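You operate a simulated robot arm through the tools that you are given. There is no shell and no other tool. Be economical: measure what you need, move in short steps, check, and stop when the job is done.

Carry out the task below with a simulated robot arm. There is one attempt and no reset: what you move stays moved.

Task
Grind the oats from the red scoop into the marked cup.
Fine: cup on the mill mat first; fill the hopper from above, fingers out of it; put the scoop back; crank till the hopper is empty. Set down upright: marked cup, red scoop.

It is judged by the outcome, as a careful person would: the job done as asked, and still so three seconds after it is handed in. It fails if anything else is knocked over, pushed out of place, dropped, spilled or broken.

Robot
A 7-joint arm with a two-finger parallel gripper, fixed in place. Base frame: the origin is at the foot of the arm, x ahead of it, y to its left, z up; the work surface is at about z = 0. Units: m, degrees, N and s.
With the tool pointing down near the work surface it reaches from about 0.22 to 0.58 m from the base axis. Its first joint turns from -66.0 to 66.0 degrees. Payload 2.5 kg.
The tool frame sits at the grasp point between the pads (the TCP): z along the fingers, y along the line on which they close. The tips reach 0.023 m beyond it. Largest opening 0.094 m; finger width 0.038, thickness 0.01; the body of the gripper, 0.054 by 0.096 m, starts 0.039 m behind the TCP.
Orientation is told as [roll, pitch, yaw] about the base's x, y, z axes, in that order, counted from this pose: with the fingers straight down and closing along the base's y, the tool's x points along the base's -x, its y along +y and its z along -z.

Tools
- The arm moves only by the tool jog_arm. Its argument "targets" is a list of rows, each a list of 7 numbers: the shift along the base's x, y, z in m, then the turn, a rotation vector about the base's x, y, z in degrees, then the closure in counts, from 0 (fully open) to 255 (shut). In form: [[dx, dy, dz, ax, ay, az, claw], ...]. A call has 1 to 10 rows; each row shifts and turns the commanded pose from where the row before left it. A row lasts 0.2 s, in which the tool goes at most 0.05 m and 8.6 degrees; a call with a longer step from one row to the next is refused whole, and so is a gripper value outside its range. Where a pose cannot be reached the arm comes as near as it can. A force on the tool above 90 N (or 10 N above the force at the start of the call, whichever is more), or a blocked arm, ends the call early, and 0.2 s more pass. The fingers move at their own pace (about 0.108 m/s each) and stop on an object; they squeeze with about 20 N. The grip force told is the motor's: it shows also when the fingers shut on nothing. Time passes only in rows, and 0.2 s behind the last, so rows that do not move let the fingers close. The reply holds the time, the measured pose of the TCP, the force on the tool along the base axes, the opening and the grip force, in the units named above and with some noise, with the torque about the TCP (base axes, N m) and any sound that the robot's microphone picked up, and new pictures: "pictures" is both (left out), scene, wrist or none.
- Cameras (640 x 400 px; columns grow to the right, rows downward): "scene" is fixed at [0.1233, -0.3939, 0.5701]; the picture's right is [0.82, -0.57, 0.00], its down [-0.18, -0.27, -0.95] and it looks along [0.54, 0.78, -0.32] (base axes); focal length 214 px, centre (320, 200). "wrist" rides on the gripper at [0.086, 0.016, -0.074] in the tool frame; the picture's right is [-0.18, 0.98, 0.00], its down [-0.58, -0.11, -0.81] and it looks along [-0.79, -0.15, 0.59] (tool axes); focal length 243 px, centre (320, 200). There is no depth. A picture from a camera that has moved, and an enlarged one, comes with that camera's place and axes in the base frame and with its lens. The place of the scene camera against the robot may be out by one fixed shift of up to 0.012 m in any direction.
- zoom(camera, box): a new picture of the part [left, top, right, bottom] of that camera's present view, enlarged. The clock stands still meanwhile.
- finish_job(): hands the job in; it is judged then, once.

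Go step by step. Nothing tells you positions but the pictures and the camera data: compare them with the known pose of the tool, close in by small moves and look again before you grip or let go. The budget is 120 turns and 200 pictures, counting those below and the enlarged ones. Unless the task says otherwise, let go and move clear before handing in, and close with one line.

The tools are called after "Call:" as name(argument=value, ...) on one line, values as JSON. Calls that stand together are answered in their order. jog_arm: Moves the arm, as the interface text tells. Its arguments: {"type":"object","properties":{"targets":{"type":"array","items":{"type":"array","items":{"type":"number"}}},"pictures":{"type":"string","enum":["both","scene","wrist","none"]}},"required":["targets"]} The other tools are called the same way: zoom (camera, box) takes an enlarged picture of a part of a camera's view; finish_job () hands the job in.

At the start:

```text
time: 0.0
ee_pos: [0.3265, 0.0937, 0.5407]
orientation: [0.0, 0.0, 0.0]
wrist_force: [0.0, 0.3, -0.4]
torque: [0.03, 0.03, 0.01]
grip_width: 0.0943
grasp_force: 0.1
```

scene: 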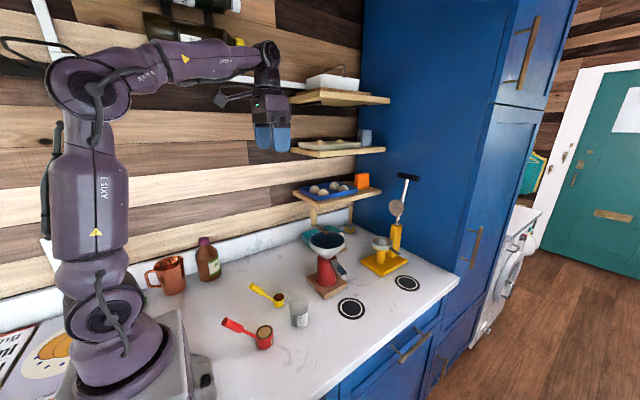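
wrist: 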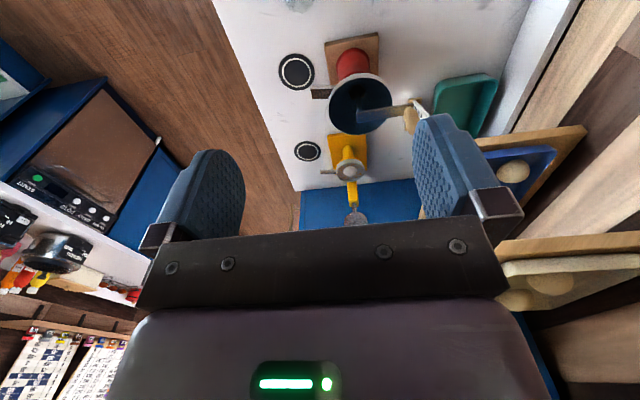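

I see a red mill and a yellow device, each with a black round mat, a red scoop, a yellow scoop and a clear cup. I'll zoom in for details before moving.

Call:
zoom(camera="scene", box=[210, 270, 330, 360])

Call:
zoom(camera="scene", box=[290, 210, 440, 325])

Call:
zoom(camera="wrist", box=[250, 10, 510, 230])

```text
4.44 times, centred on (270, 315) of scene
camera zoom: at [0.1233, -0.3939, 0.5701], right [0.82, -0.57, 0.0], down [-0.18, -0.27, -0.95], along [0.54, 0.78, -0.32], focal length 953 px, centre (542, -311)
```

zoom: 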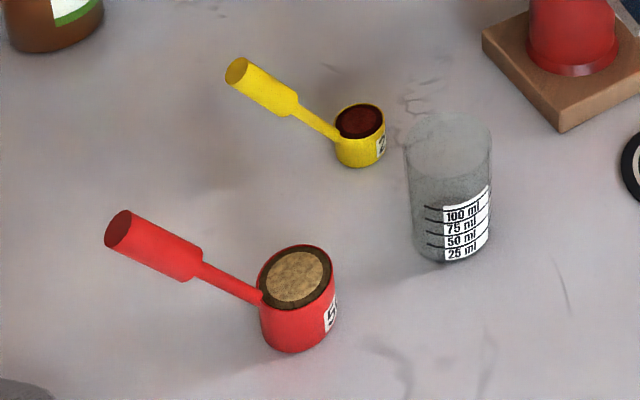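

```text
3.48 times, centred on (365, 268) of scene
camera zoom: at [0.1233, -0.3939, 0.5701], right [0.82, -0.57, 0.0], down [-0.18, -0.27, -0.95], along [0.54, 0.78, -0.32], focal length 746 px, centre (164, -35)
```

zoom: 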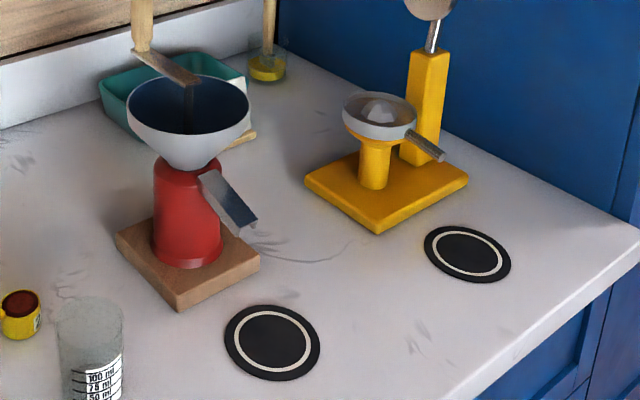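

```text
1.82 times, centred on (380, 120) of wrist
camera zoom: at [0.24, 0.1094, 0.6145], right [0.18, 0.98, 0.0], down [0.58, -0.11, 0.81], along [0.79, -0.15, -0.59], focal length 441 px, centre (211, 346)
```

zoom: 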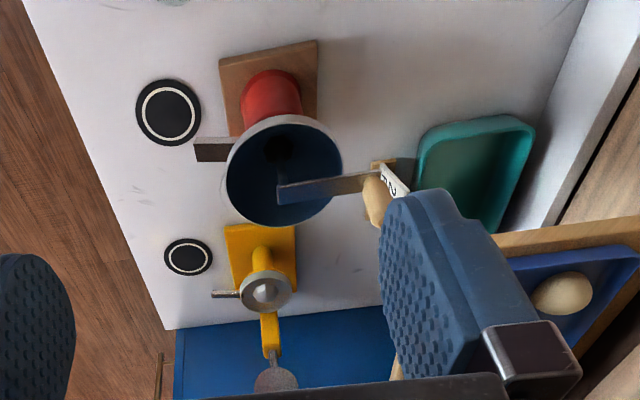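

The scoops, cup and mill are roughly located: red scoop cup about (0.25, 0.05), marked cup (0.355, 0.047), mill mat (0.53, 0.006), hopper (0.525, 0.137). Next I look at the crank in detail.

Call:
zoom(camera="scene", box=[295, 195, 375, 245])

Call:
zoom(camera="wrist", box=[310, 60, 438, 140])

```text
8.00 times, centred on (335, 220) of scene
camera zoom: at [0.1233, -0.3939, 0.5701], right [0.82, -0.57, 0.0], down [-0.18, -0.27, -0.95], along [0.54, 0.78, -0.32], focal length 1716 px, centre (200, 40)
```

zoom: 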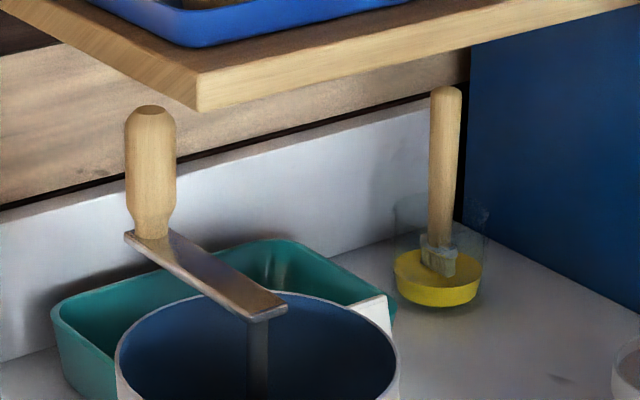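

```text
5.00 times, centred on (374, 100) of wrist
camera zoom: at [0.24, 0.1094, 0.6145], right [0.18, 0.98, 0.0], down [0.58, -0.11, 0.81], along [0.79, -0.15, -0.59], focal length 1213 px, centre (50, 700)
```

zoom: 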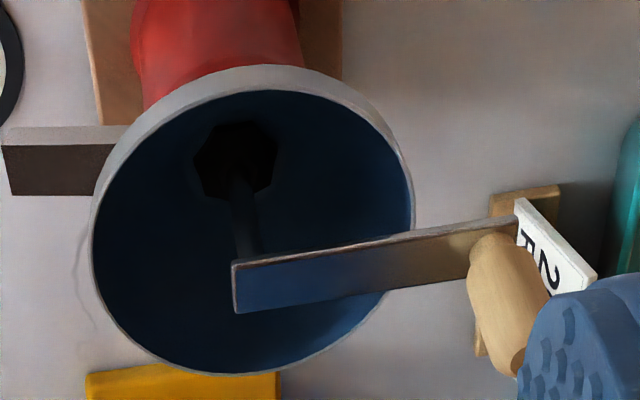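

The crank knob is vertical at about (0.523, 0.223, 0.225–0.287) with an arm of about 0.086 m, and the spout points to −y over the near mat. I go above the marked cup first and turn the gripper 90° so that it clears the spout later.

Call:
jog_arm(targets=[[0.003, -0.005, -0.028, 0, 0, 8.5, 0], [0.003, -0.005, -0.028, 0, 0, 8.5, 0], [0.003, -0.005, -0.028, 0, 0, 8.5, 0], [0.003, -0.005, -0.028, 0, 0, 8.5, 0], [0.003, -0.005, -0.028, 0, 0, 8.5, 0], [0.003, -0.005, -0.028, 0, 0, 8.5, 0], [0.003, -0.005, -0.028, 0, 0, 8.5, 0], [0.003, -0.005, -0.028, 0, 0, 8.5, 0], [0.003, -0.005, -0.028, 0, 0, 8.5, 0], [0.003, -0.002, -0.028, 0, 0, 8.5, 0]])

```text
time: 2.2
ee_pos: [0.3555, 0.0434, 0.2603]
orientation: [0.0, 0.0, 85.3]
wrist_force: [0.4, -0.6, -0.7]
torque: [-0.01, -0.01, 0.01]
grip_width: 0.0941
grasp_force: 0.0
camera wrist: at [0.3318, -0.0417, 0.334], right [-0.96, 0.27, 0.0], down [0.16, 0.57, 0.81], along [0.21, 0.78, -0.59], focal length 243 px, centre (320, 200)
```

scene: 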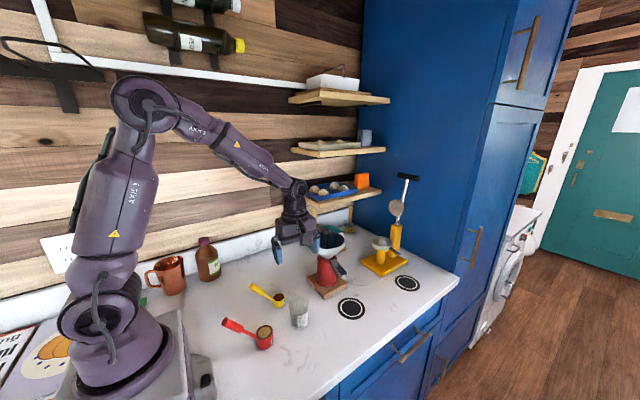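
wrist: 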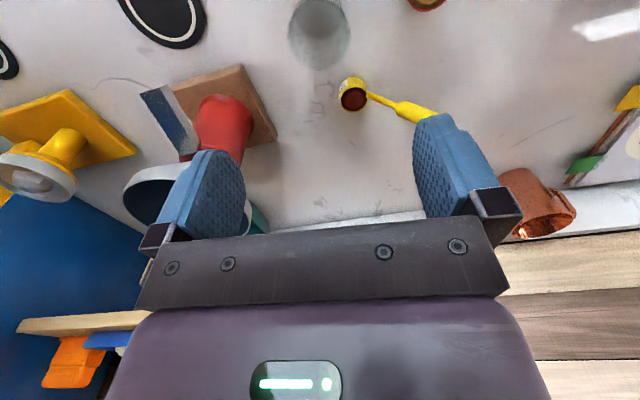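

The cup lies almost under the gripper. I zoom on it and on the mill from this angle to fix the positions.

Call:
zoom(camera="wrist", box=[240, 0, 400, 100])

Call:
zoom(camera="wrist", box=[100, 0, 292, 120])

```text
4.00 times, centred on (320, 50) of wrist
camera zoom: at [0.3318, -0.0417, 0.334], right [-0.96, 0.27, 0.0], down [0.16, 0.57, 0.81], along [0.21, 0.78, -0.59], focal length 970 px, centre (320, 800)
```

zoom: 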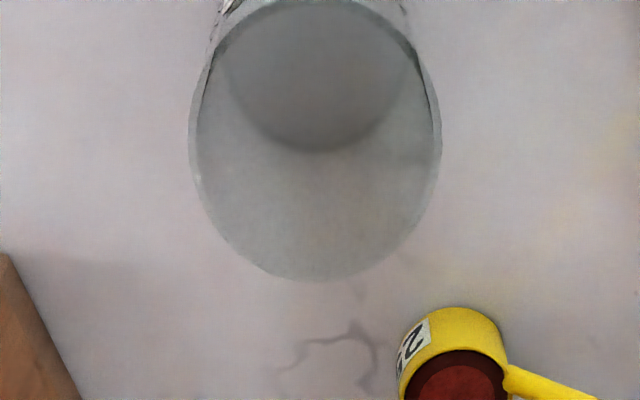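

```text
3.33 times, centred on (196, 60) of wrist
camera zoom: at [0.3318, -0.0417, 0.334], right [-0.96, 0.27, 0.0], down [0.16, 0.57, 0.81], along [0.21, 0.78, -0.59], focal length 809 px, centre (733, 667)
```

zoom: 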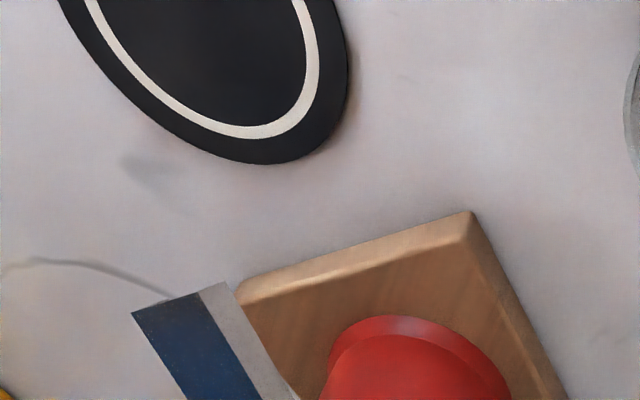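

The cup is at (0.355, 0.048), 0.056 wide and 0.083 high; the mat centre is about (0.525, −0.002). The spout tip is at y ≈ 0.035, z ≈ 0.11, so I lean the tool 20° towards −y and lower it partway over the cup.

Call:
jog_arm(targets=[[0, 0.002, -0.03, 7, 0, 0, 0], [0, 0.002, -0.03, 7, 0, 0, 0], [0, 0, -0.03, 6, 0, 4.7, 0], [0, 0, -0.03, 0, 0, 0, 0], [0, 0, 0, 0, 0, 0, 0]])

```text
time: 3.4
ee_pos: [0.3538, 0.049, 0.137]
orientation: [1.6, -20.1, 89.5]
wrist_force: [0.6, 0.3, 0.0]
torque: [0.03, 0.03, -0.03]
grip_width: 0.0941
grasp_force: 0.0
camera wrist: at [0.3393, -0.0574, 0.1781], right [-0.98, 0.17, 0.09], down [0.13, 0.27, 0.95], along [0.14, 0.95, -0.29], focal length 243 px, centre (320, 200)
```

scene: 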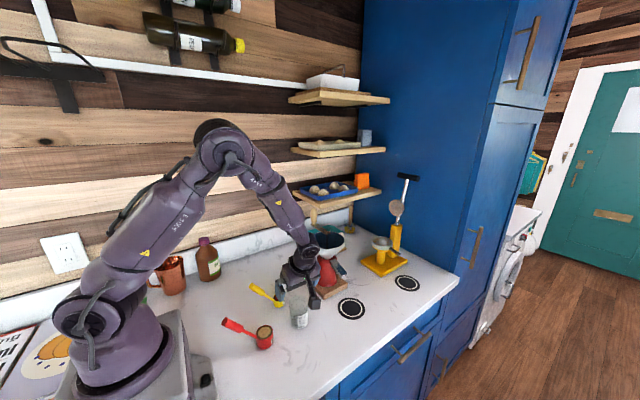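
wrist: 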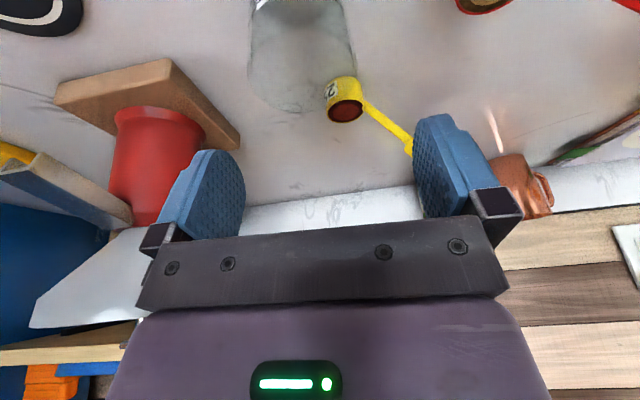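

The cup sits about 4 mm to +x of the tool centre; I correct, level the closing axis and go down around it.

Call:
jog_arm(targets=[[0.004, 0, -0.02, 0, -1.6, 0, 0], [0, 0, -0.025, 0, 0, 0, 0], [0, 0, -0.02, 0, 0, 0, 0], [0, 0, -0.01, 0, 0, 0, 0], [0, 0, 0, 0, 0, 0, 0]])

Call:
zoom(camera="scene", box=[240, 240, 360, 340])

```text
time: 4.6
ee_pos: [0.3605, 0.0507, 0.0628]
orientation: [-0.2, -19.9, 90.1]
wrist_force: [-0.3, 0.4, 0.9]
torque: [0.01, -0.01, 0.02]
grip_width: 0.0937
grasp_force: 0.0
camera wrist: at [0.3443, -0.0568, 0.1035], right [-0.98, 0.17, 0.06], down [0.11, 0.27, 0.96], along [0.15, 0.95, -0.29], focal length 243 px, centre (320, 200)
```

scene: 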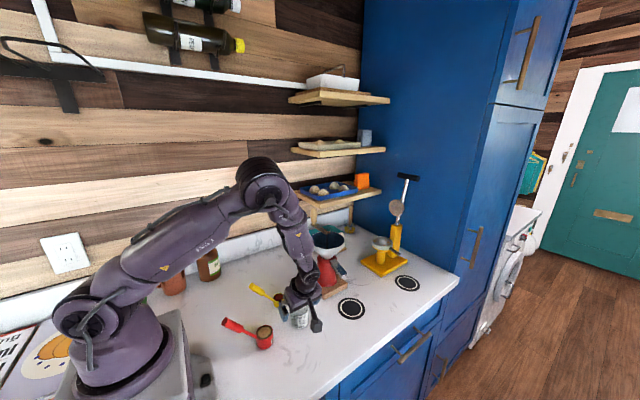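
wrist: 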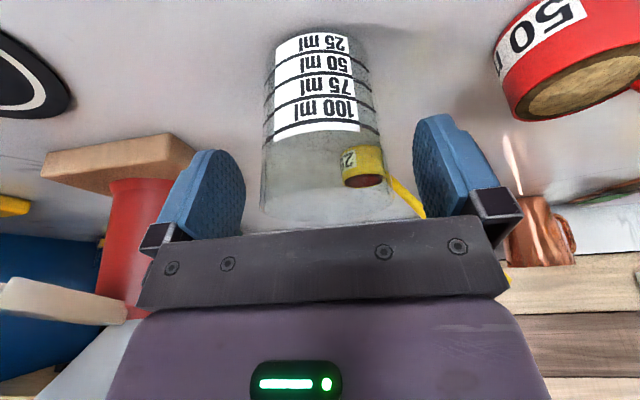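

```text
4.00 times, centred on (300, 290) of scene
camera zoom: at [0.1233, -0.3939, 0.5701], right [0.82, -0.57, 0.0], down [-0.18, -0.27, -0.95], along [0.54, 0.78, -0.32], focal length 858 px, centre (400, -160)
```

zoom: 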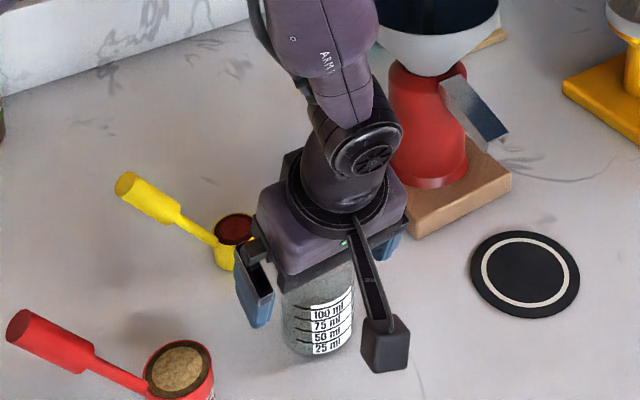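

The cup stands between the fingers without contact, so I close on it.

Call:
jog_arm(targets=[[0, 0, 0, 0, 0, 0, 255], [0, 0, 0, 0, 0, 0, 255], [0, 0, 0, 0, 0, 0, 255]], pictures="wrist")

```text
time: 5.4
ee_pos: [0.3605, 0.0491, 0.0626]
orientation: [-0.1, -19.8, 90.0]
wrist_force: [-0.5, -1.4, -0.4]
torque: [0.02, -0.03, -0.01]
grip_width: 0.058
grasp_force: 20.3
camera wrist: at [0.3442, -0.0568, 0.1036], right [-0.98, 0.17, 0.06], down [0.11, 0.27, 0.96], along [0.15, 0.95, -0.29], focal length 243 px, centre (320, 200)
```

wrist: 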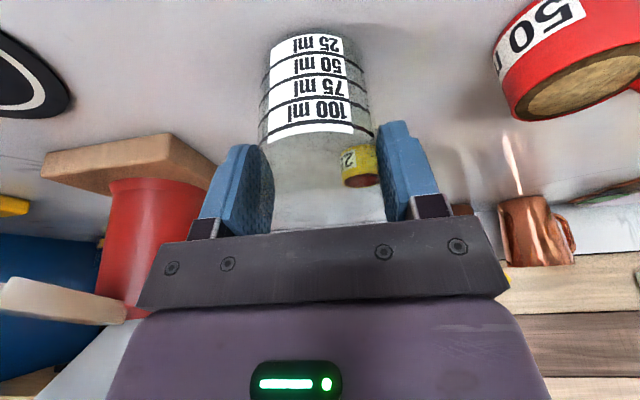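

Gripped at 58 mm. I lift 4 cm, swing out to −y and then ahead to a place short of the mat.

Call:
jog_arm(targets=[[0, 0, 0.02, 0, 0, 0, 255], [0, -0.005, 0.02, 0, 0, 0, 255], [0.01, -0.03, 0, 0, 0, 0, 255], [0.025, -0.03, 0, 0, 0, 0, 255], [0.03, -0.018, 0, 0, 0, 0, 255], [0.035, 0, 0, 0, 0, 0, 255], [0.035, 0, 0, 0, 0, 0, 255], [0.029, 0, 0, 0, 0, 0, 255], [0, 0, 0, 0, 0, 0, 255]])

Call:
zoom(camera="scene", box=[280, 220, 420, 330])

```text
time: 7.4
ee_pos: [0.5239, -0.0329, 0.1018]
orientation: [-0.1, -19.9, 90.1]
wrist_force: [-0.6, 0.3, 0.0]
torque: [-0.06, -0.01, -0.01]
grip_width: 0.0001
grasp_force: 20.0
camera wrist: at [0.5083, -0.1395, 0.1429], right [-0.98, 0.17, 0.06], down [0.11, 0.27, 0.96], along [0.15, 0.95, -0.29], focal length 243 px, centre (320, 200)
```

scene: 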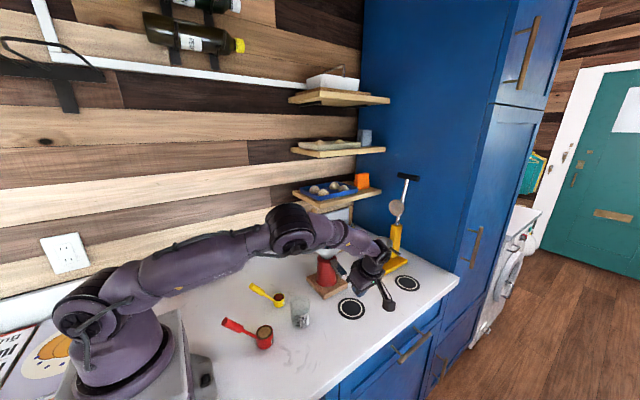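
wrist: 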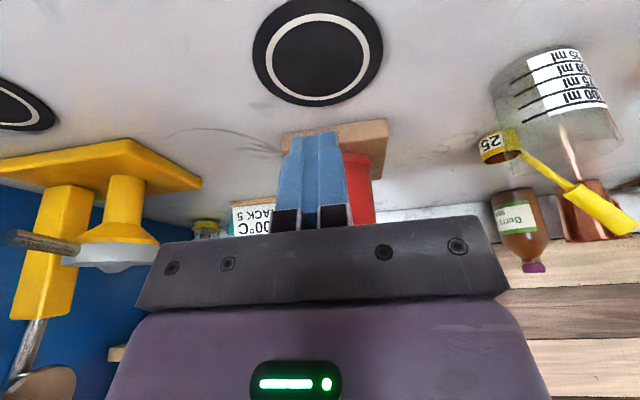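

```text
3.64 times, centred on (350, 275) of scene
camera zoom: at [0.1233, -0.3939, 0.5701], right [0.82, -0.57, 0.0], down [-0.18, -0.27, -0.95], along [0.54, 0.78, -0.32], focal length 780 px, centre (211, -73)
```

zoom: 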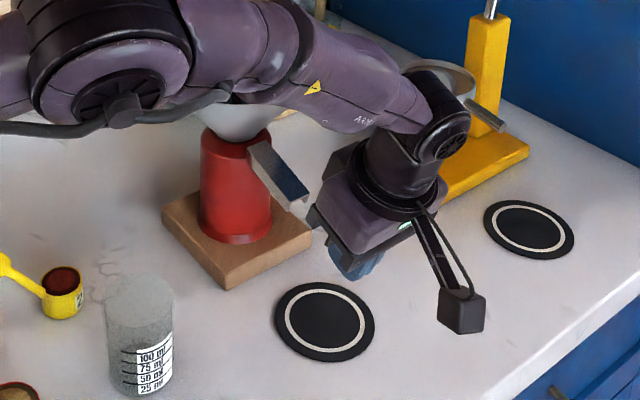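

The cup slipped out during the lift and still stands upright near its first place; nothing else was touched. I rise, go back above it with less lean for a deeper grip and look again.

Call:
jog_arm(targets=[[0, 0, 0.03, 0, 0, 0, 255], [0, 0, 0.03, 0, 0, 0, 255], [-0.03, 0, 0.01, 0, 0, 0, 255], [-0.04, 0, 0, -6, 0, 0, 255], [-0.035, 0.02, 0, -6, 0, 0, 255], [-0.03, 0.03, 0, 0, 0, 0, 100], [-0.028, 0.032, 0, 0, 0, 0, 0], [0, 0, 0, 0, 0, 0, 0], [0, 0, 0, 0, 0, 0, 0]])

Call:
zoom(camera="wrist", box=[240, 0, 400, 100])

Call:
zoom(camera="scene", box=[240, 260, 360, 340])

```text
time: 9.4
ee_pos: [0.3612, 0.0496, 0.1753]
orientation: [-0.1, -7.9, 90.1]
wrist_force: [-1.1, -0.2, 0.1]
torque: [-0.03, -0.03, 0.0]
grip_width: 0.0937
grasp_force: 0.0
camera wrist: at [0.3448, -0.0468, 0.2376], right [-0.98, 0.18, 0.02], down [0.11, 0.46, 0.88], along [0.15, 0.87, -0.48], focal length 243 px, centre (320, 200)
```

scene: 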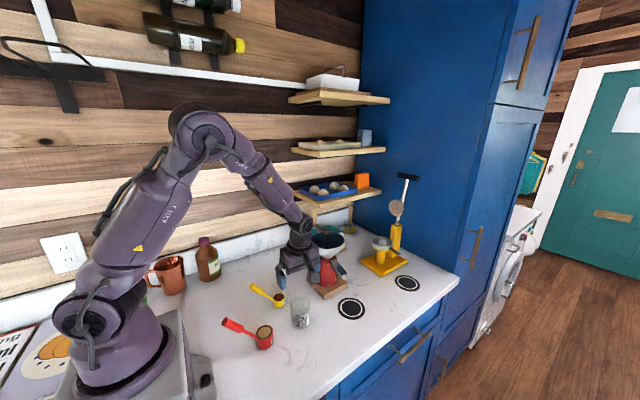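
wrist: 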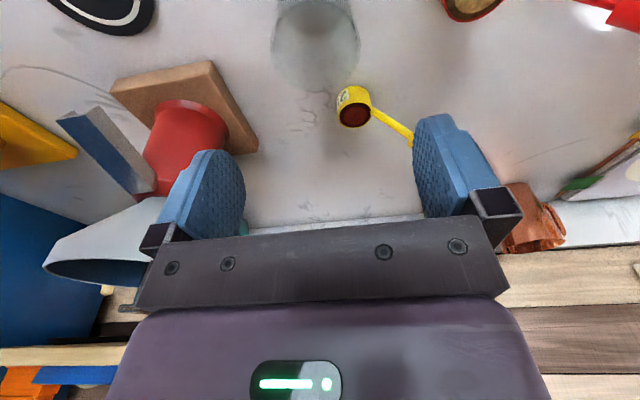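

```text
4.00 times, centred on (320, 50) of wrist
camera zoom: at [0.3448, -0.0468, 0.2376], right [-0.98, 0.18, 0.02], down [0.11, 0.46, 0.88], along [0.15, 0.87, -0.48], focal length 970 px, centre (320, 800)
```

zoom: 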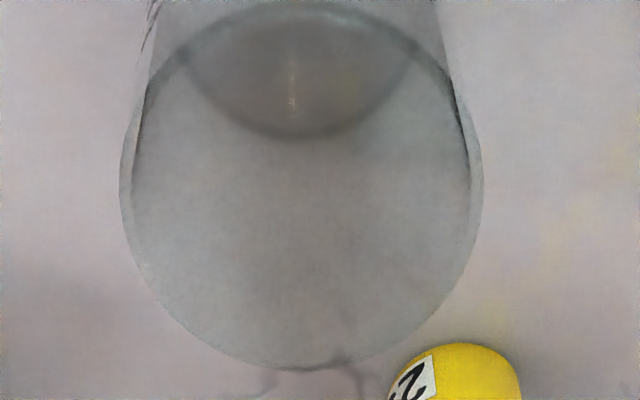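

```text
5.00 times, centred on (300, 300) of scene
camera zoom: at [0.1233, -0.3939, 0.5701], right [0.82, -0.57, 0.0], down [-0.18, -0.27, -0.95], along [0.54, 0.78, -0.32], focal length 1072 px, centre (420, -300)
```

zoom: 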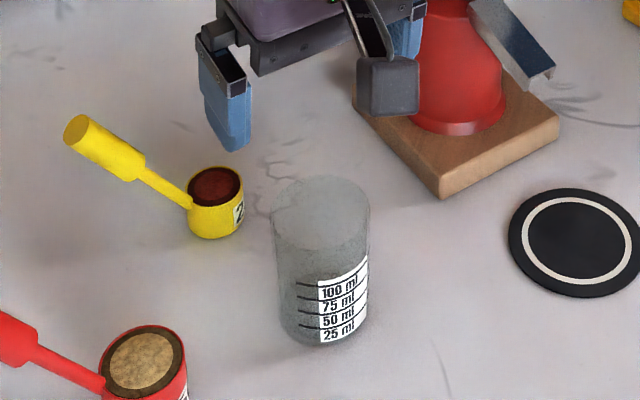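

The cup is at about (0.3605, 0.0455). I go down deeper this time (TCP near z = 0.05), close, and lift only slightly to test.

Call:
jog_arm(targets=[[0, -0.004, -0.035, 0, 0, 0, 0], [0, 0, -0.035, 0, 0, 0, 0], [0, 0, -0.03, 0, 0, 0, 0], [0, 0, -0.018, 0, 0, 0, 0], [0, 0, -0.005, 0, 0, 0, 0], [0, 0, 0, 0, 0, 0, 0], [0, 0, 0, 0, 0, 0, 255], [0, 0, 0, 0, 0, 0, 255], [0, 0, 0, 0, 0, 0, 255]])

Call:
zoom(camera="scene", box=[240, 260, 360, 340])

```text
time: 11.4
ee_pos: [0.3628, 0.0458, 0.0521]
orientation: [-0.1, -7.9, 90.1]
wrist_force: [-0.4, 0.2, 0.0]
torque: [0.03, 0.0, 0.01]
grip_width: 0.0577
grasp_force: 19.8
camera wrist: at [0.3458, -0.0511, 0.1141], right [-0.98, 0.18, 0.02], down [0.11, 0.46, 0.88], along [0.15, 0.87, -0.48], focal length 243 px, centre (320, 200)
```

scene: 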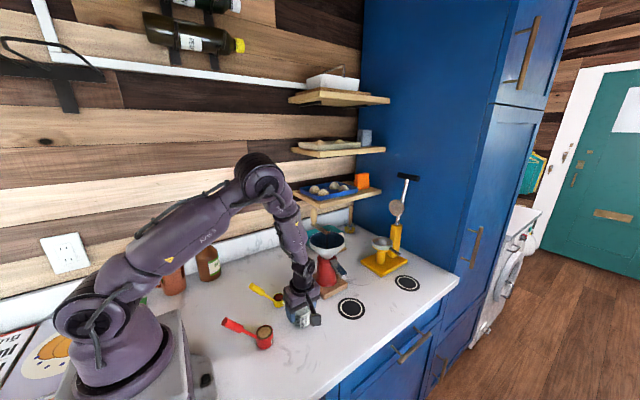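
wrist: 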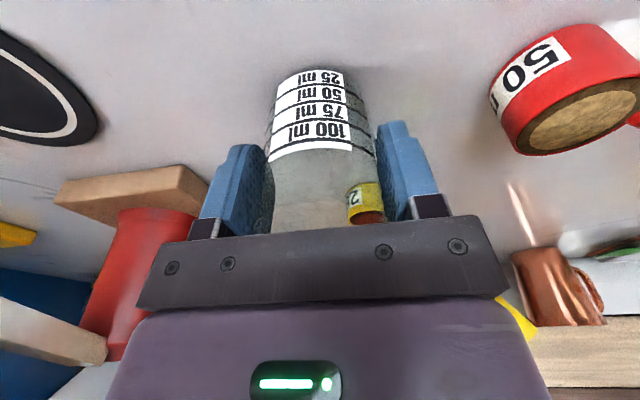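

```text
5.00 times, centred on (300, 300) of scene
camera zoom: at [0.1233, -0.3939, 0.5701], right [0.82, -0.57, 0.0], down [-0.18, -0.27, -0.95], along [0.54, 0.78, -0.32], focal length 1072 px, centre (420, -300)
```

zoom: 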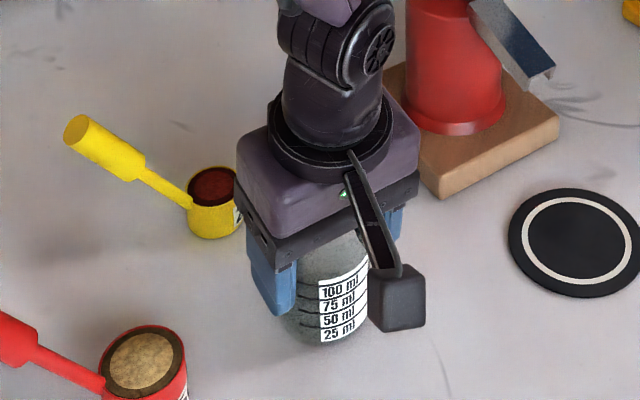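

The grip is deeper now. I lift 1 cm slowly and check.

Call:
jog_arm(targets=[[0, 0, 0.003, 0, 0, 0, 255], [0, 0, 0.003, 0, 0, 0, 255], [0, 0, 0.004, 0, 0, 0, 255], [0, 0, 0, 0, 0, 0, 255]])

Call:
zoom(camera="scene", box=[240, 260, 360, 340])

```text
time: 12.4
ee_pos: [0.3615, 0.0432, 0.0624]
orientation: [-0.2, -7.8, 90.1]
wrist_force: [0.2, -0.8, -0.6]
torque: [0.0, 0.01, 0.02]
grip_width: 0.0573
grasp_force: 19.5
camera wrist: at [0.3443, -0.0519, 0.125], right [-0.98, 0.18, 0.02], down [0.11, 0.46, 0.88], along [0.15, 0.87, -0.48], focal length 243 px, centre (320, 200)
```

scene: 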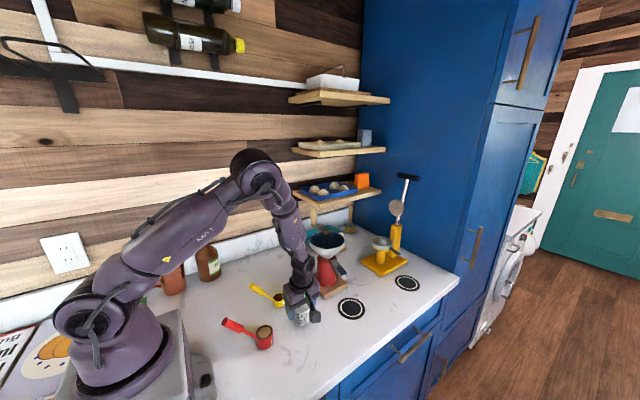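
wrist: 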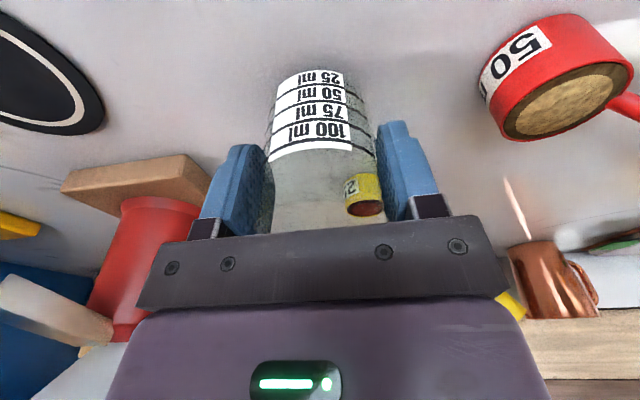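

```text
5.00 times, centred on (300, 300) of scene
camera zoom: at [0.1233, -0.3939, 0.5701], right [0.82, -0.57, 0.0], down [-0.18, -0.27, -0.95], along [0.54, 0.78, -0.32], focal length 1072 px, centre (420, -300)
```

zoom: 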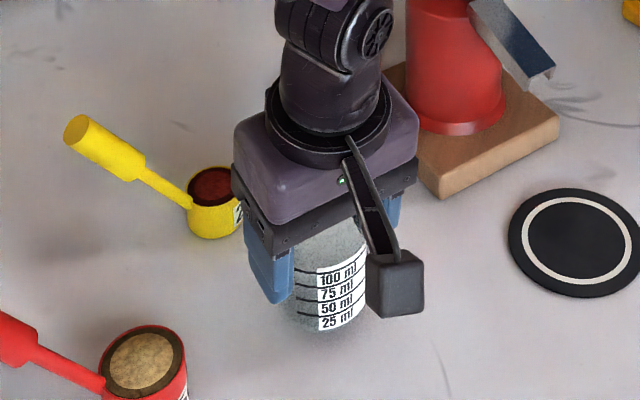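

The cup is lifted this time and held. I carry it gently towards the mat.

Call:
jog_arm(targets=[[0, 0, 0.008, 0, 0, 0, 255], [0.006, -0.008, 0.004, 0, 0, 0, 255], [0.012, -0.014, 0, 0, 0, 0, 255], [0.015, -0.014, 0, 0, 0, 0, 255], [0.018, -0.014, 0, 0, 0, 0, 255], [0.02, -0.005, 0, 0, 0, 0, 255], [0.02, 0, 0, 0, 0, 0, 255], [0.02, 0, 0, 0, 0, 0, 255], [0.02, 0, 0, 0, 0, 0, 255], [0.015, 0, 0, 0, 0, 0, 255]])

Call:
zoom(camera="scene", box=[280, 240, 400, 330])

```text
time: 14.6
ee_pos: [0.5085, -0.0077, 0.0722]
orientation: [-0.1, -7.9, 90.1]
wrist_force: [0.2, 0.1, -0.7]
torque: [-0.01, 0.01, 0.04]
grip_width: 0.0576
grasp_force: 20.3
camera wrist: at [0.4929, -0.1046, 0.1345], right [-0.98, 0.18, 0.02], down [0.11, 0.46, 0.88], along [0.15, 0.87, -0.48], focal length 243 px, centre (320, 200)
```

scene: 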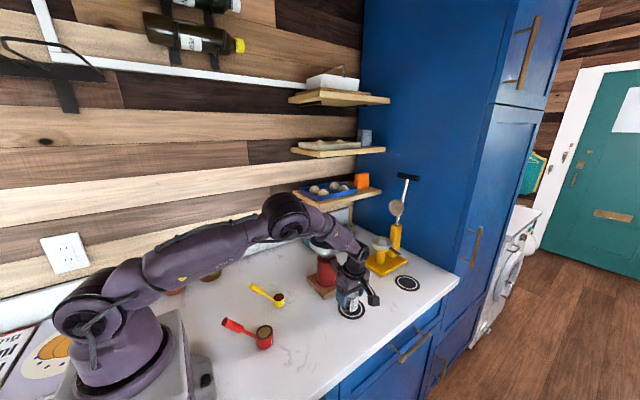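
wrist: 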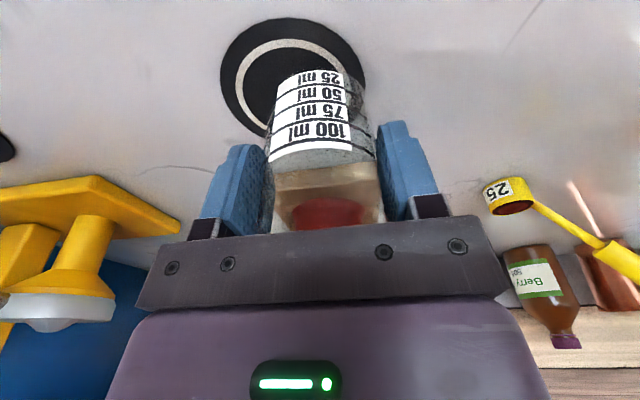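

```text
4.44 times, centred on (340, 285) of scene
camera zoom: at [0.1233, -0.3939, 0.5701], right [0.82, -0.57, 0.0], down [-0.18, -0.27, -0.95], along [0.54, 0.78, -0.32], focal length 953 px, centre (231, -178)
```

zoom: 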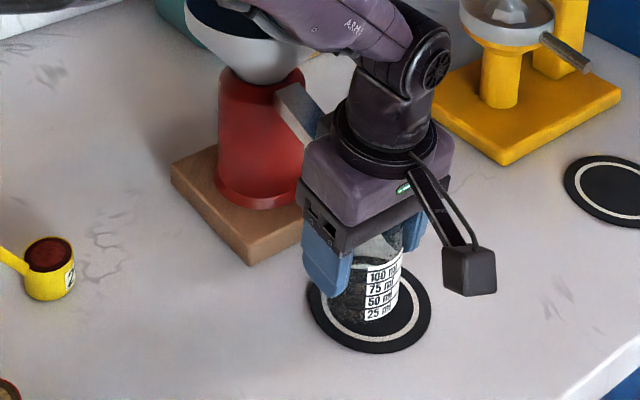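

The cup hangs just short of the mat centre (about 0.523, −0.006). I shift the last bit and lower it onto the mat.

Call:
jog_arm(targets=[[0.008, 0.003, 0, 0, 0, 0, 255], [0.006, 0.002, 0, 0, 0, 0, 255], [0, 0, 0, 0, 0, 0, 255], [0, 0, -0.006, 0, 0, 0, 255], [0, 0, -0.005, 0, 0, 0, 255], [0, 0, -0.003, 0, 0, 0, 255], [0, 0, 0, 0, 0, 0, 255]])

Call:
zoom(camera="scene", box=[280, 240, 400, 330])

```text
time: 16.2
ee_pos: [0.5236, -0.0048, 0.0594]
orientation: [-0.1, -8.0, 90.1]
wrist_force: [-0.7, 0.3, -1.1]
torque: [0.02, 0.02, 0.01]
grip_width: 0.0576
grasp_force: 19.7
camera wrist: at [0.5067, -0.1007, 0.1216], right [-0.98, 0.18, 0.02], down [0.11, 0.46, 0.88], along [0.15, 0.87, -0.48], focal length 243 px, centre (320, 200)
```

scene: 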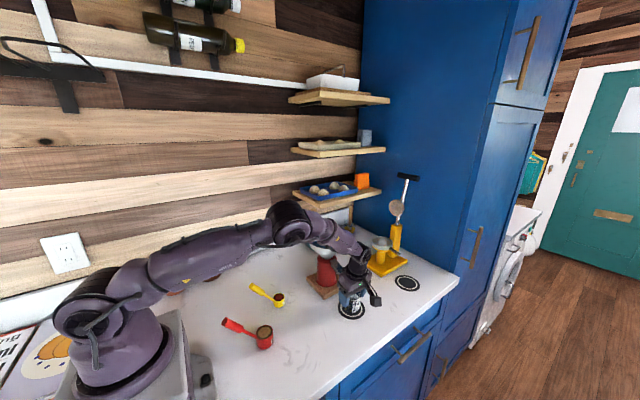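
wrist: 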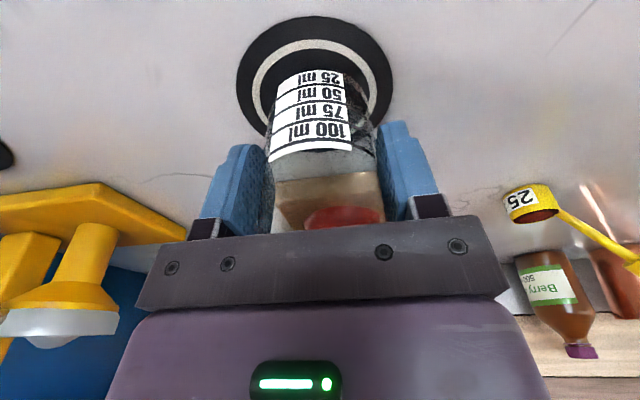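

```text
4.44 times, centred on (340, 285) of scene
camera zoom: at [0.1233, -0.3939, 0.5701], right [0.82, -0.57, 0.0], down [-0.18, -0.27, -0.95], along [0.54, 0.78, -0.32], focal length 953 px, centre (231, -178)
```

zoom: 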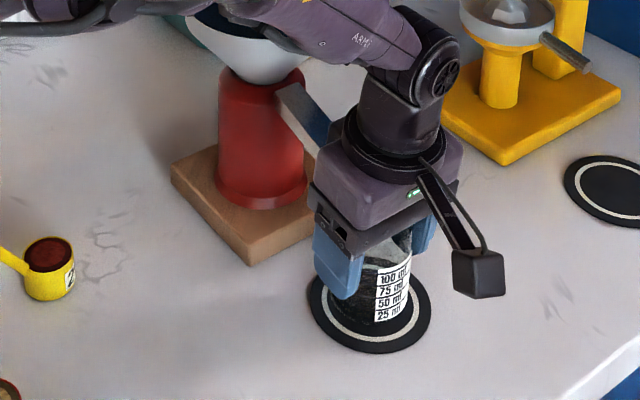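

The cup is centred on the mat, a few mm above it. I lower until contact, then open.

Call:
jog_arm(targets=[[0, 0.001, -0.002, 0, 0, 0, 255], [0, 0, -0.002, 0, 0, 0, 255], [0, 0, -0.001, 0, 0, 0, 255], [0, 0, 0, 0, 0, 0, 255]], pictures="none")

```text
time: 17.2
ee_pos: [0.5221, -0.0046, 0.0542]
orientation: [-0.2, -7.9, 90.2]
wrist_force: [-0.2, 0.9, -0.8]
torque: [-0.02, 0.0, -0.02]
grip_width: 0.0577
grasp_force: 20.1
```

Call:
jog_arm(targets=[[0, 0, -0.001, 0, 0, 0, 255], [0, 0, -0.001, 0, 0, 0, 255], [0, 0, 0, 0, 0, 0, 255]])

Call:
zoom(camera="scene", box=[320, 270, 380, 325])

```text
time: 18.0
ee_pos: [0.5217, -0.0041, 0.0537]
orientation: [-0.1, -7.9, 90.1]
wrist_force: [-3.8, -2.3, 11.9]
torque: [0.2, 0.08, 0.07]
grip_width: 0.0577
grasp_force: 20.5
camera wrist: at [0.5055, -0.1, 0.1159], right [-0.98, 0.18, 0.02], down [0.1, 0.46, 0.88], along [0.15, 0.87, -0.48], focal length 243 px, centre (320, 200)
```

scene: 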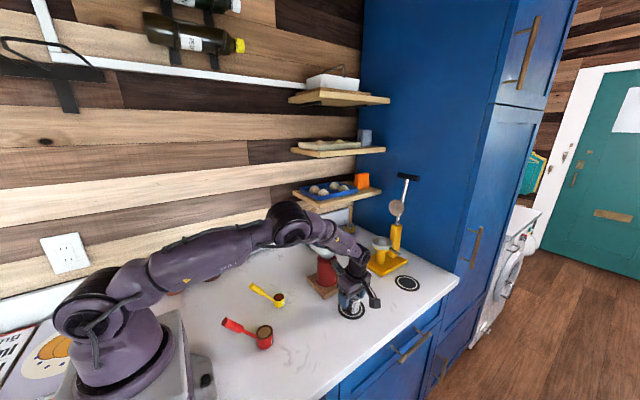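
wrist: 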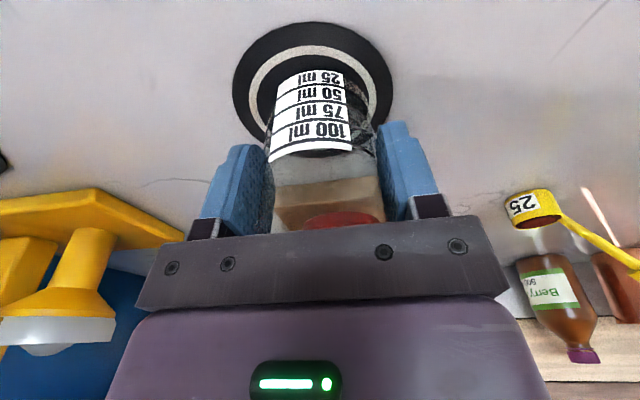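

```text
7.27 times, centred on (350, 298) of scene
camera zoom: at [0.1232, -0.3939, 0.5701], right [0.82, -0.57, 0.0], down [-0.18, -0.27, -0.95], along [0.54, 0.78, -0.32], focal length 1560 px, centre (102, -509)
```

zoom: 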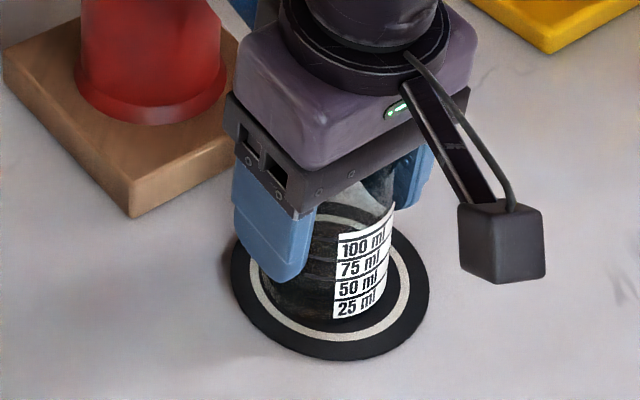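

The cup stands on the mat. I open and withdraw along the tool axis.

Call:
jog_arm(targets=[[0, 0, 0.001, 0, 0, 0, 255], [0, 0, 0, 0, 0, 0, 0], [0, 0, 0, 0, 0, 0, 0], [0, 0, 0, 0, 0, 0, 0], [0, -0.003, 0.02, 0, 0, 0, 0], [0, -0.004, 0.03, 0, 0, 0, 0], [0, -0.007, 0.04, 0, 0, 0, 0], [0, -0.02, 0.04, 0, 0, 0, 0], [-0.04, -0.01, 0.02, -8, 0, 0, 0], [-0.04, 0, 0.02, 0, 0, 0, 0]])

Call:
zoom(camera="scene", box=[290, 215, 410, 325])

Call:
zoom(camera="wrist", box=[0, 0, 260, 200])

```text
time: 20.2
ee_pos: [0.4384, -0.049, 0.2251]
orientation: [-0.1, 0.1, 90.1]
wrist_force: [-0.4, -0.3, 0.6]
torque: [0.01, 0.04, -0.01]
grip_width: 0.0939
grasp_force: 0.1
camera wrist: at [0.4223, -0.1348, 0.2999], right [-0.98, 0.18, 0.0], down [0.11, 0.58, 0.81], along [0.15, 0.79, -0.59], focal length 243 px, centre (320, 200)
```

scene: 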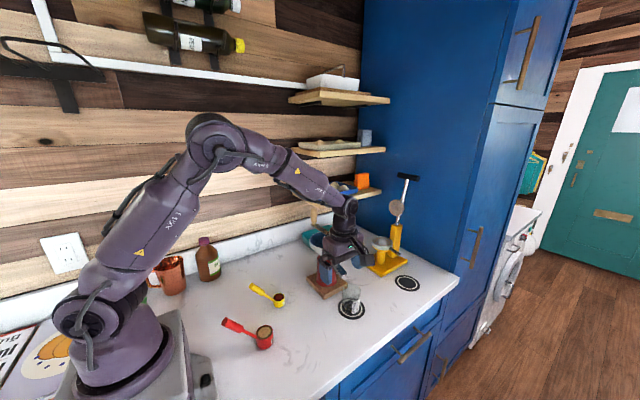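
wrist: 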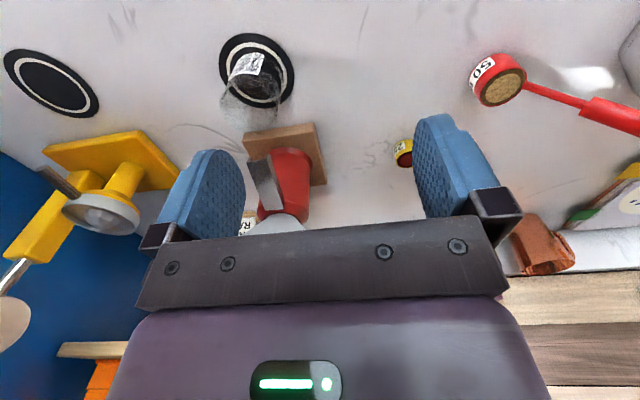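

```text
3.64 times, centred on (350, 270) of scene
camera zoom: at [0.1234, -0.3939, 0.5701], right [0.82, -0.57, 0.0], down [-0.18, -0.27, -0.95], along [0.54, 0.78, -0.32], focal length 780 px, centre (211, -54)
```

zoom: 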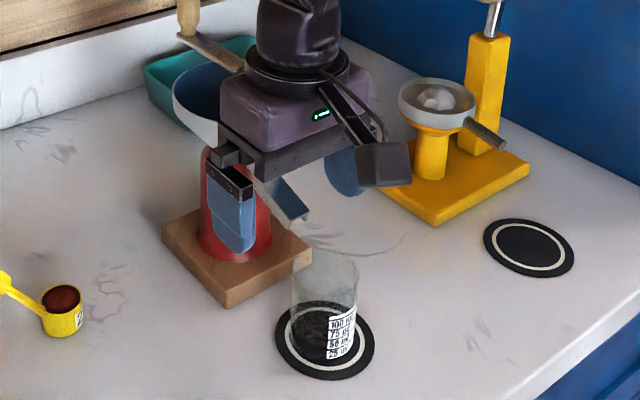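

```text
2.00 times, centred on (130, 100) of wrist
camera zoom: at [0.4223, -0.1348, 0.2999], right [-0.98, 0.18, 0.0], down [0.11, 0.58, 0.81], along [0.15, 0.79, -0.59], focal length 485 px, centre (700, 400)
```

zoom: 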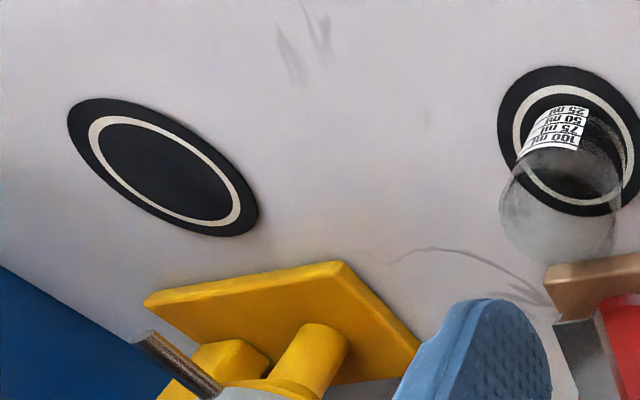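

The marked cup is upright on the mat under the spout. Next I turn the gripper to about −50° yaw and go over the red scoop's handle.

Call:
jog_arm(targets=[[-0.0138, 0.0085, 0.003, 0, 0, -8.3, 0], [-0.0138, 0.0085, 0, 0, 0, -8.3, 0], [-0.0138, 0.0085, 0, 0, 0, -8.3, 0], [-0.0138, 0.0085, 0, 0, 0, -8.3, 0], [-0.0138, 0.0085, 0, 0, 0, -8.3, 0], [-0.0138, 0.0085, 0, 0, 0, -8.3, 0], [-0.0138, 0.0085, 0, 0, 0, -8.3, 0], [-0.0138, 0.0085, 0, 0, 0, -8.3, 0], [-0.0138, 0.0085, 0, 0, 0, -8.3, 0], [-0.0138, 0.0085, 0, 0, 0, -8.3, 0]], pictures="none")

Call:
jog_arm(targets=[[-0.0138, 0.0085, 0, 0, 0, -8.3, 0], [-0.0138, 0.0085, 0, 0, 0, -8.3, 0], [-0.0138, 0.0085, 0, 0, 0, -8.3, 0], [-0.0138, 0.0085, 0, 0, 0, -8.3, 0], [-0.0138, 0.0085, 0, 0, 0, -8.3, 0], [-0.0138, 0.0085, 0, 0, 0, -8.3, 0], [-0.0138, 0.0085, 0, 0, 0, -8.3, 0], [0, 0, 0, 0, 0, 0, 0]])

Call:
zoom(camera="scene", box=[200, 280, 300, 370])

```text
time: 22.4
ee_pos: [0.3025, 0.0386, 0.2277]
orientation: [0.0, 0.1, 6.9]
wrist_force: [0.2, 0.0, -0.6]
torque: [-0.02, -0.01, 0.0]
grip_width: 0.094
grasp_force: 0.1
```

```text
time: 24.2
ee_pos: [0.207, 0.0968, 0.2262]
orientation: [0.0, 0.1, -51.0]
wrist_force: [0.7, -0.6, 0.3]
torque: [0.0, 0.01, 0.01]
grip_width: 0.094
grasp_force: 0.1
camera wrist: at [0.1649, 0.1738, 0.3011], right [0.88, 0.47, 0.0], down [0.28, -0.52, 0.81], along [0.38, -0.71, -0.59], focal length 243 px, centre (320, 200)
```

scene: 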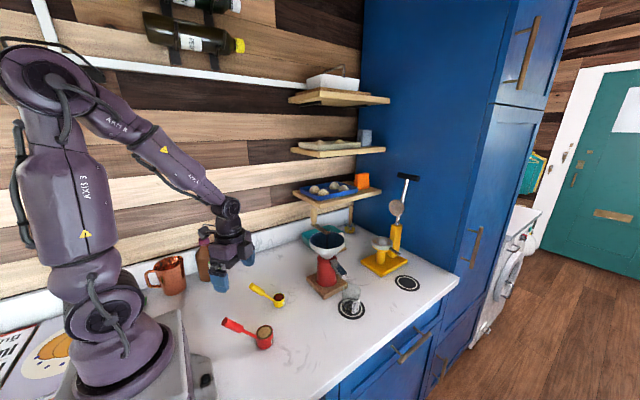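
wrist: 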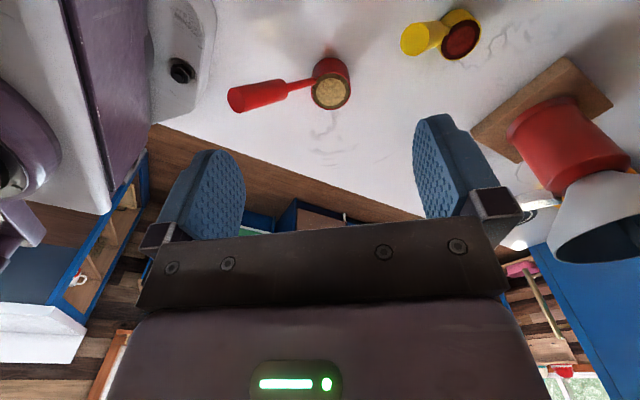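

```text
4.44 times, centred on (250, 325) of scene
camera zoom: at [0.1233, -0.3939, 0.5701], right [0.82, -0.57, 0.0], down [-0.18, -0.27, -0.95], along [0.54, 0.78, -0.32], focal length 953 px, centre (631, -356)
```

zoom: 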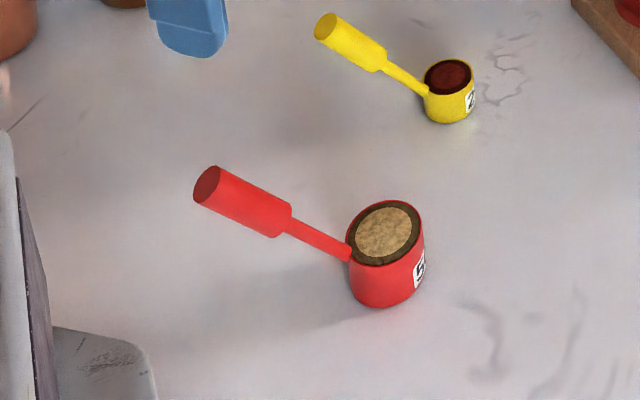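

The red scoop's handle actually slopes up at about 50° towards −x: grip part from (0.196, 0.054, 0.08) to (0.161, 0.053, 0.13). I turn to yaw 0 and tilt the tool 30° back so the wrist stays reachable, staying above it.

Call:
jog_arm(targets=[[0.01, -0.007, 0, 0, 0, 8.5, 0], [0.01, -0.007, 0, 0, 0, 8.5, 0], [0.01, -0.007, 0, 0, 0, 8.5, 0], [0.01, -0.007, 0, 0, 0, 8.5, 0], [0, -0.007, 0, 0, 0, 8.5, 0], [0, -0.007, 0, 0, 0, 8.5, 0], [0, 0, 0, 0, 7.5, 0, 0], [0, 0, 0, 0, 7.5, 0, 0], [0, 0, 0, 0, 7.5, 0, 0], [0, 0, 0, 0, 7.5, 0, 0]])

Call:
zoom(camera="wrist", box=[240, 0, 400, 100])

```text
time: 26.4
ee_pos: [0.2475, 0.0544, 0.2264]
orientation: [-0.1, 30.2, 0.0]
wrist_force: [0.2, -0.3, -0.6]
torque: [0.03, 0.01, 0.02]
grip_width: 0.0939
grasp_force: 0.0
camera wrist: at [0.2096, 0.0705, 0.3345], right [0.16, 0.98, -0.09], down [0.91, -0.11, 0.4], along [0.39, -0.15, -0.91], focal length 243 px, centre (320, 200)
```

scene: 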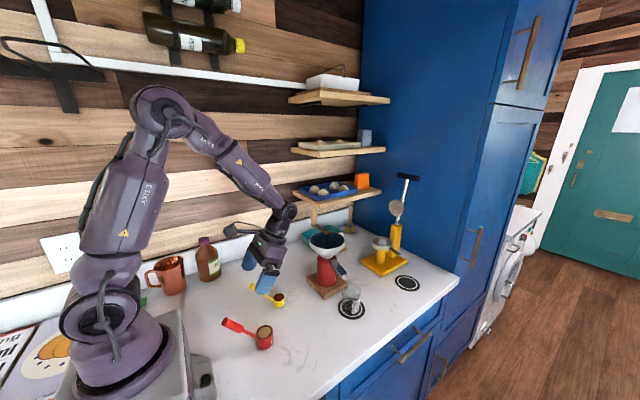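
wrist: 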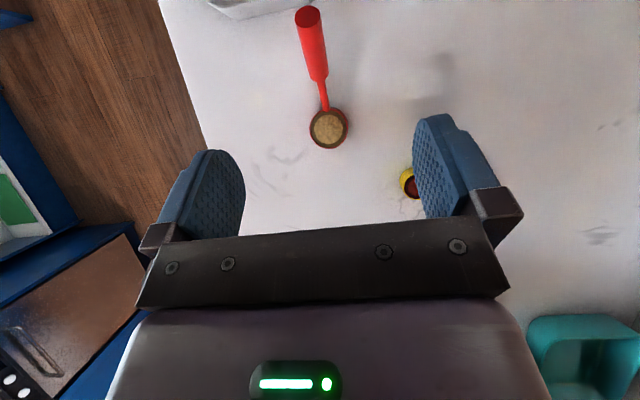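

```text
4.00 times, centred on (320, 50) of wrist
camera zoom: at [0.2096, 0.0705, 0.3345], right [0.16, 0.98, -0.09], down [0.91, -0.11, 0.4], along [0.39, -0.15, -0.91], focal length 970 px, centre (320, 800)
```

zoom: 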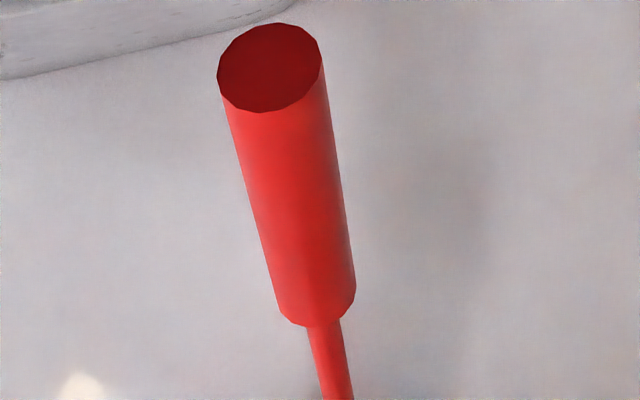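

Handle grip centre confirmed near (0.180, 0.050, 0.10). I approach along the tool axis with open fingers straddling it.

Call:
jog_arm(targets=[[-0.014, -0.001, -0.028, 0, 0, -2.5, 0], [-0.014, -0.001, -0.028, 0, 0, 0, 0], [-0.014, -0.001, -0.028, 0, 0, 0, 0], [-0.012, -0.001, -0.024, 0, 0, 0, 0], [0, 0, 0, 0, 0, 0, 0]])

Call:
zoom(camera="scene", box=[200, 280, 300, 370])

```text
time: 27.6
ee_pos: [0.1902, 0.0495, 0.1174]
orientation: [-0.2, 30.0, -2.5]
wrist_force: [-0.1, 0.0, -0.2]
torque: [-0.01, 0.03, 0.02]
grip_width: 0.0936
grasp_force: 0.1
camera wrist: at [0.1543, 0.0677, 0.2262], right [0.2, 0.97, -0.09], down [0.9, -0.15, 0.41], along [0.38, -0.17, -0.91], focal length 243 px, centre (320, 200)
```

scene: 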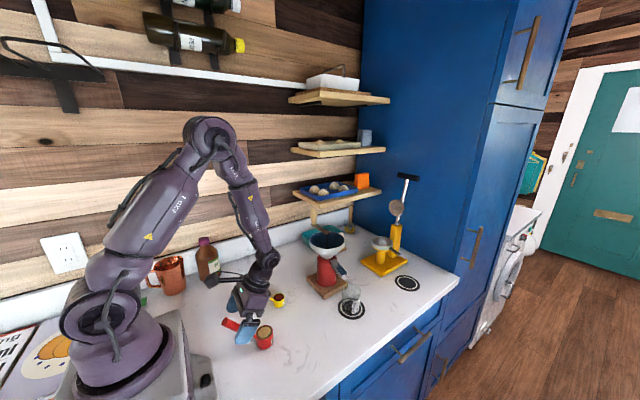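
wrist: 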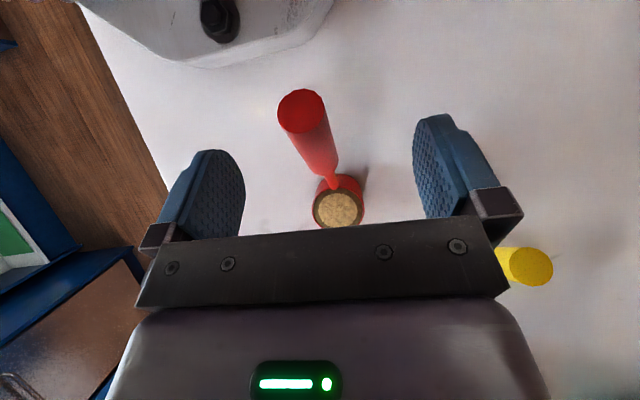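

```text
4.44 times, centred on (250, 325) of scene
camera zoom: at [0.1233, -0.3939, 0.5701], right [0.82, -0.57, 0.0], down [-0.18, -0.27, -0.95], along [0.54, 0.78, -0.32], focal length 953 px, centre (631, -356)
```

zoom: 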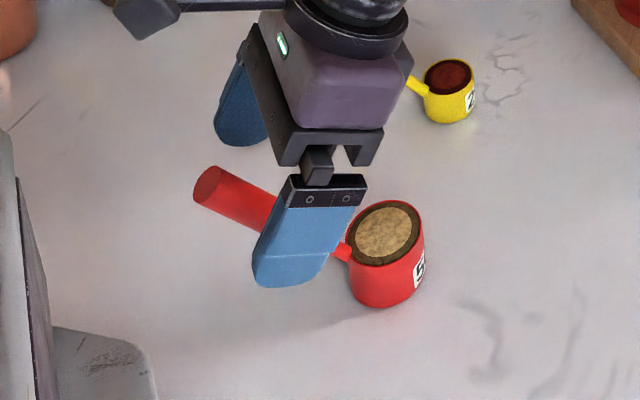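

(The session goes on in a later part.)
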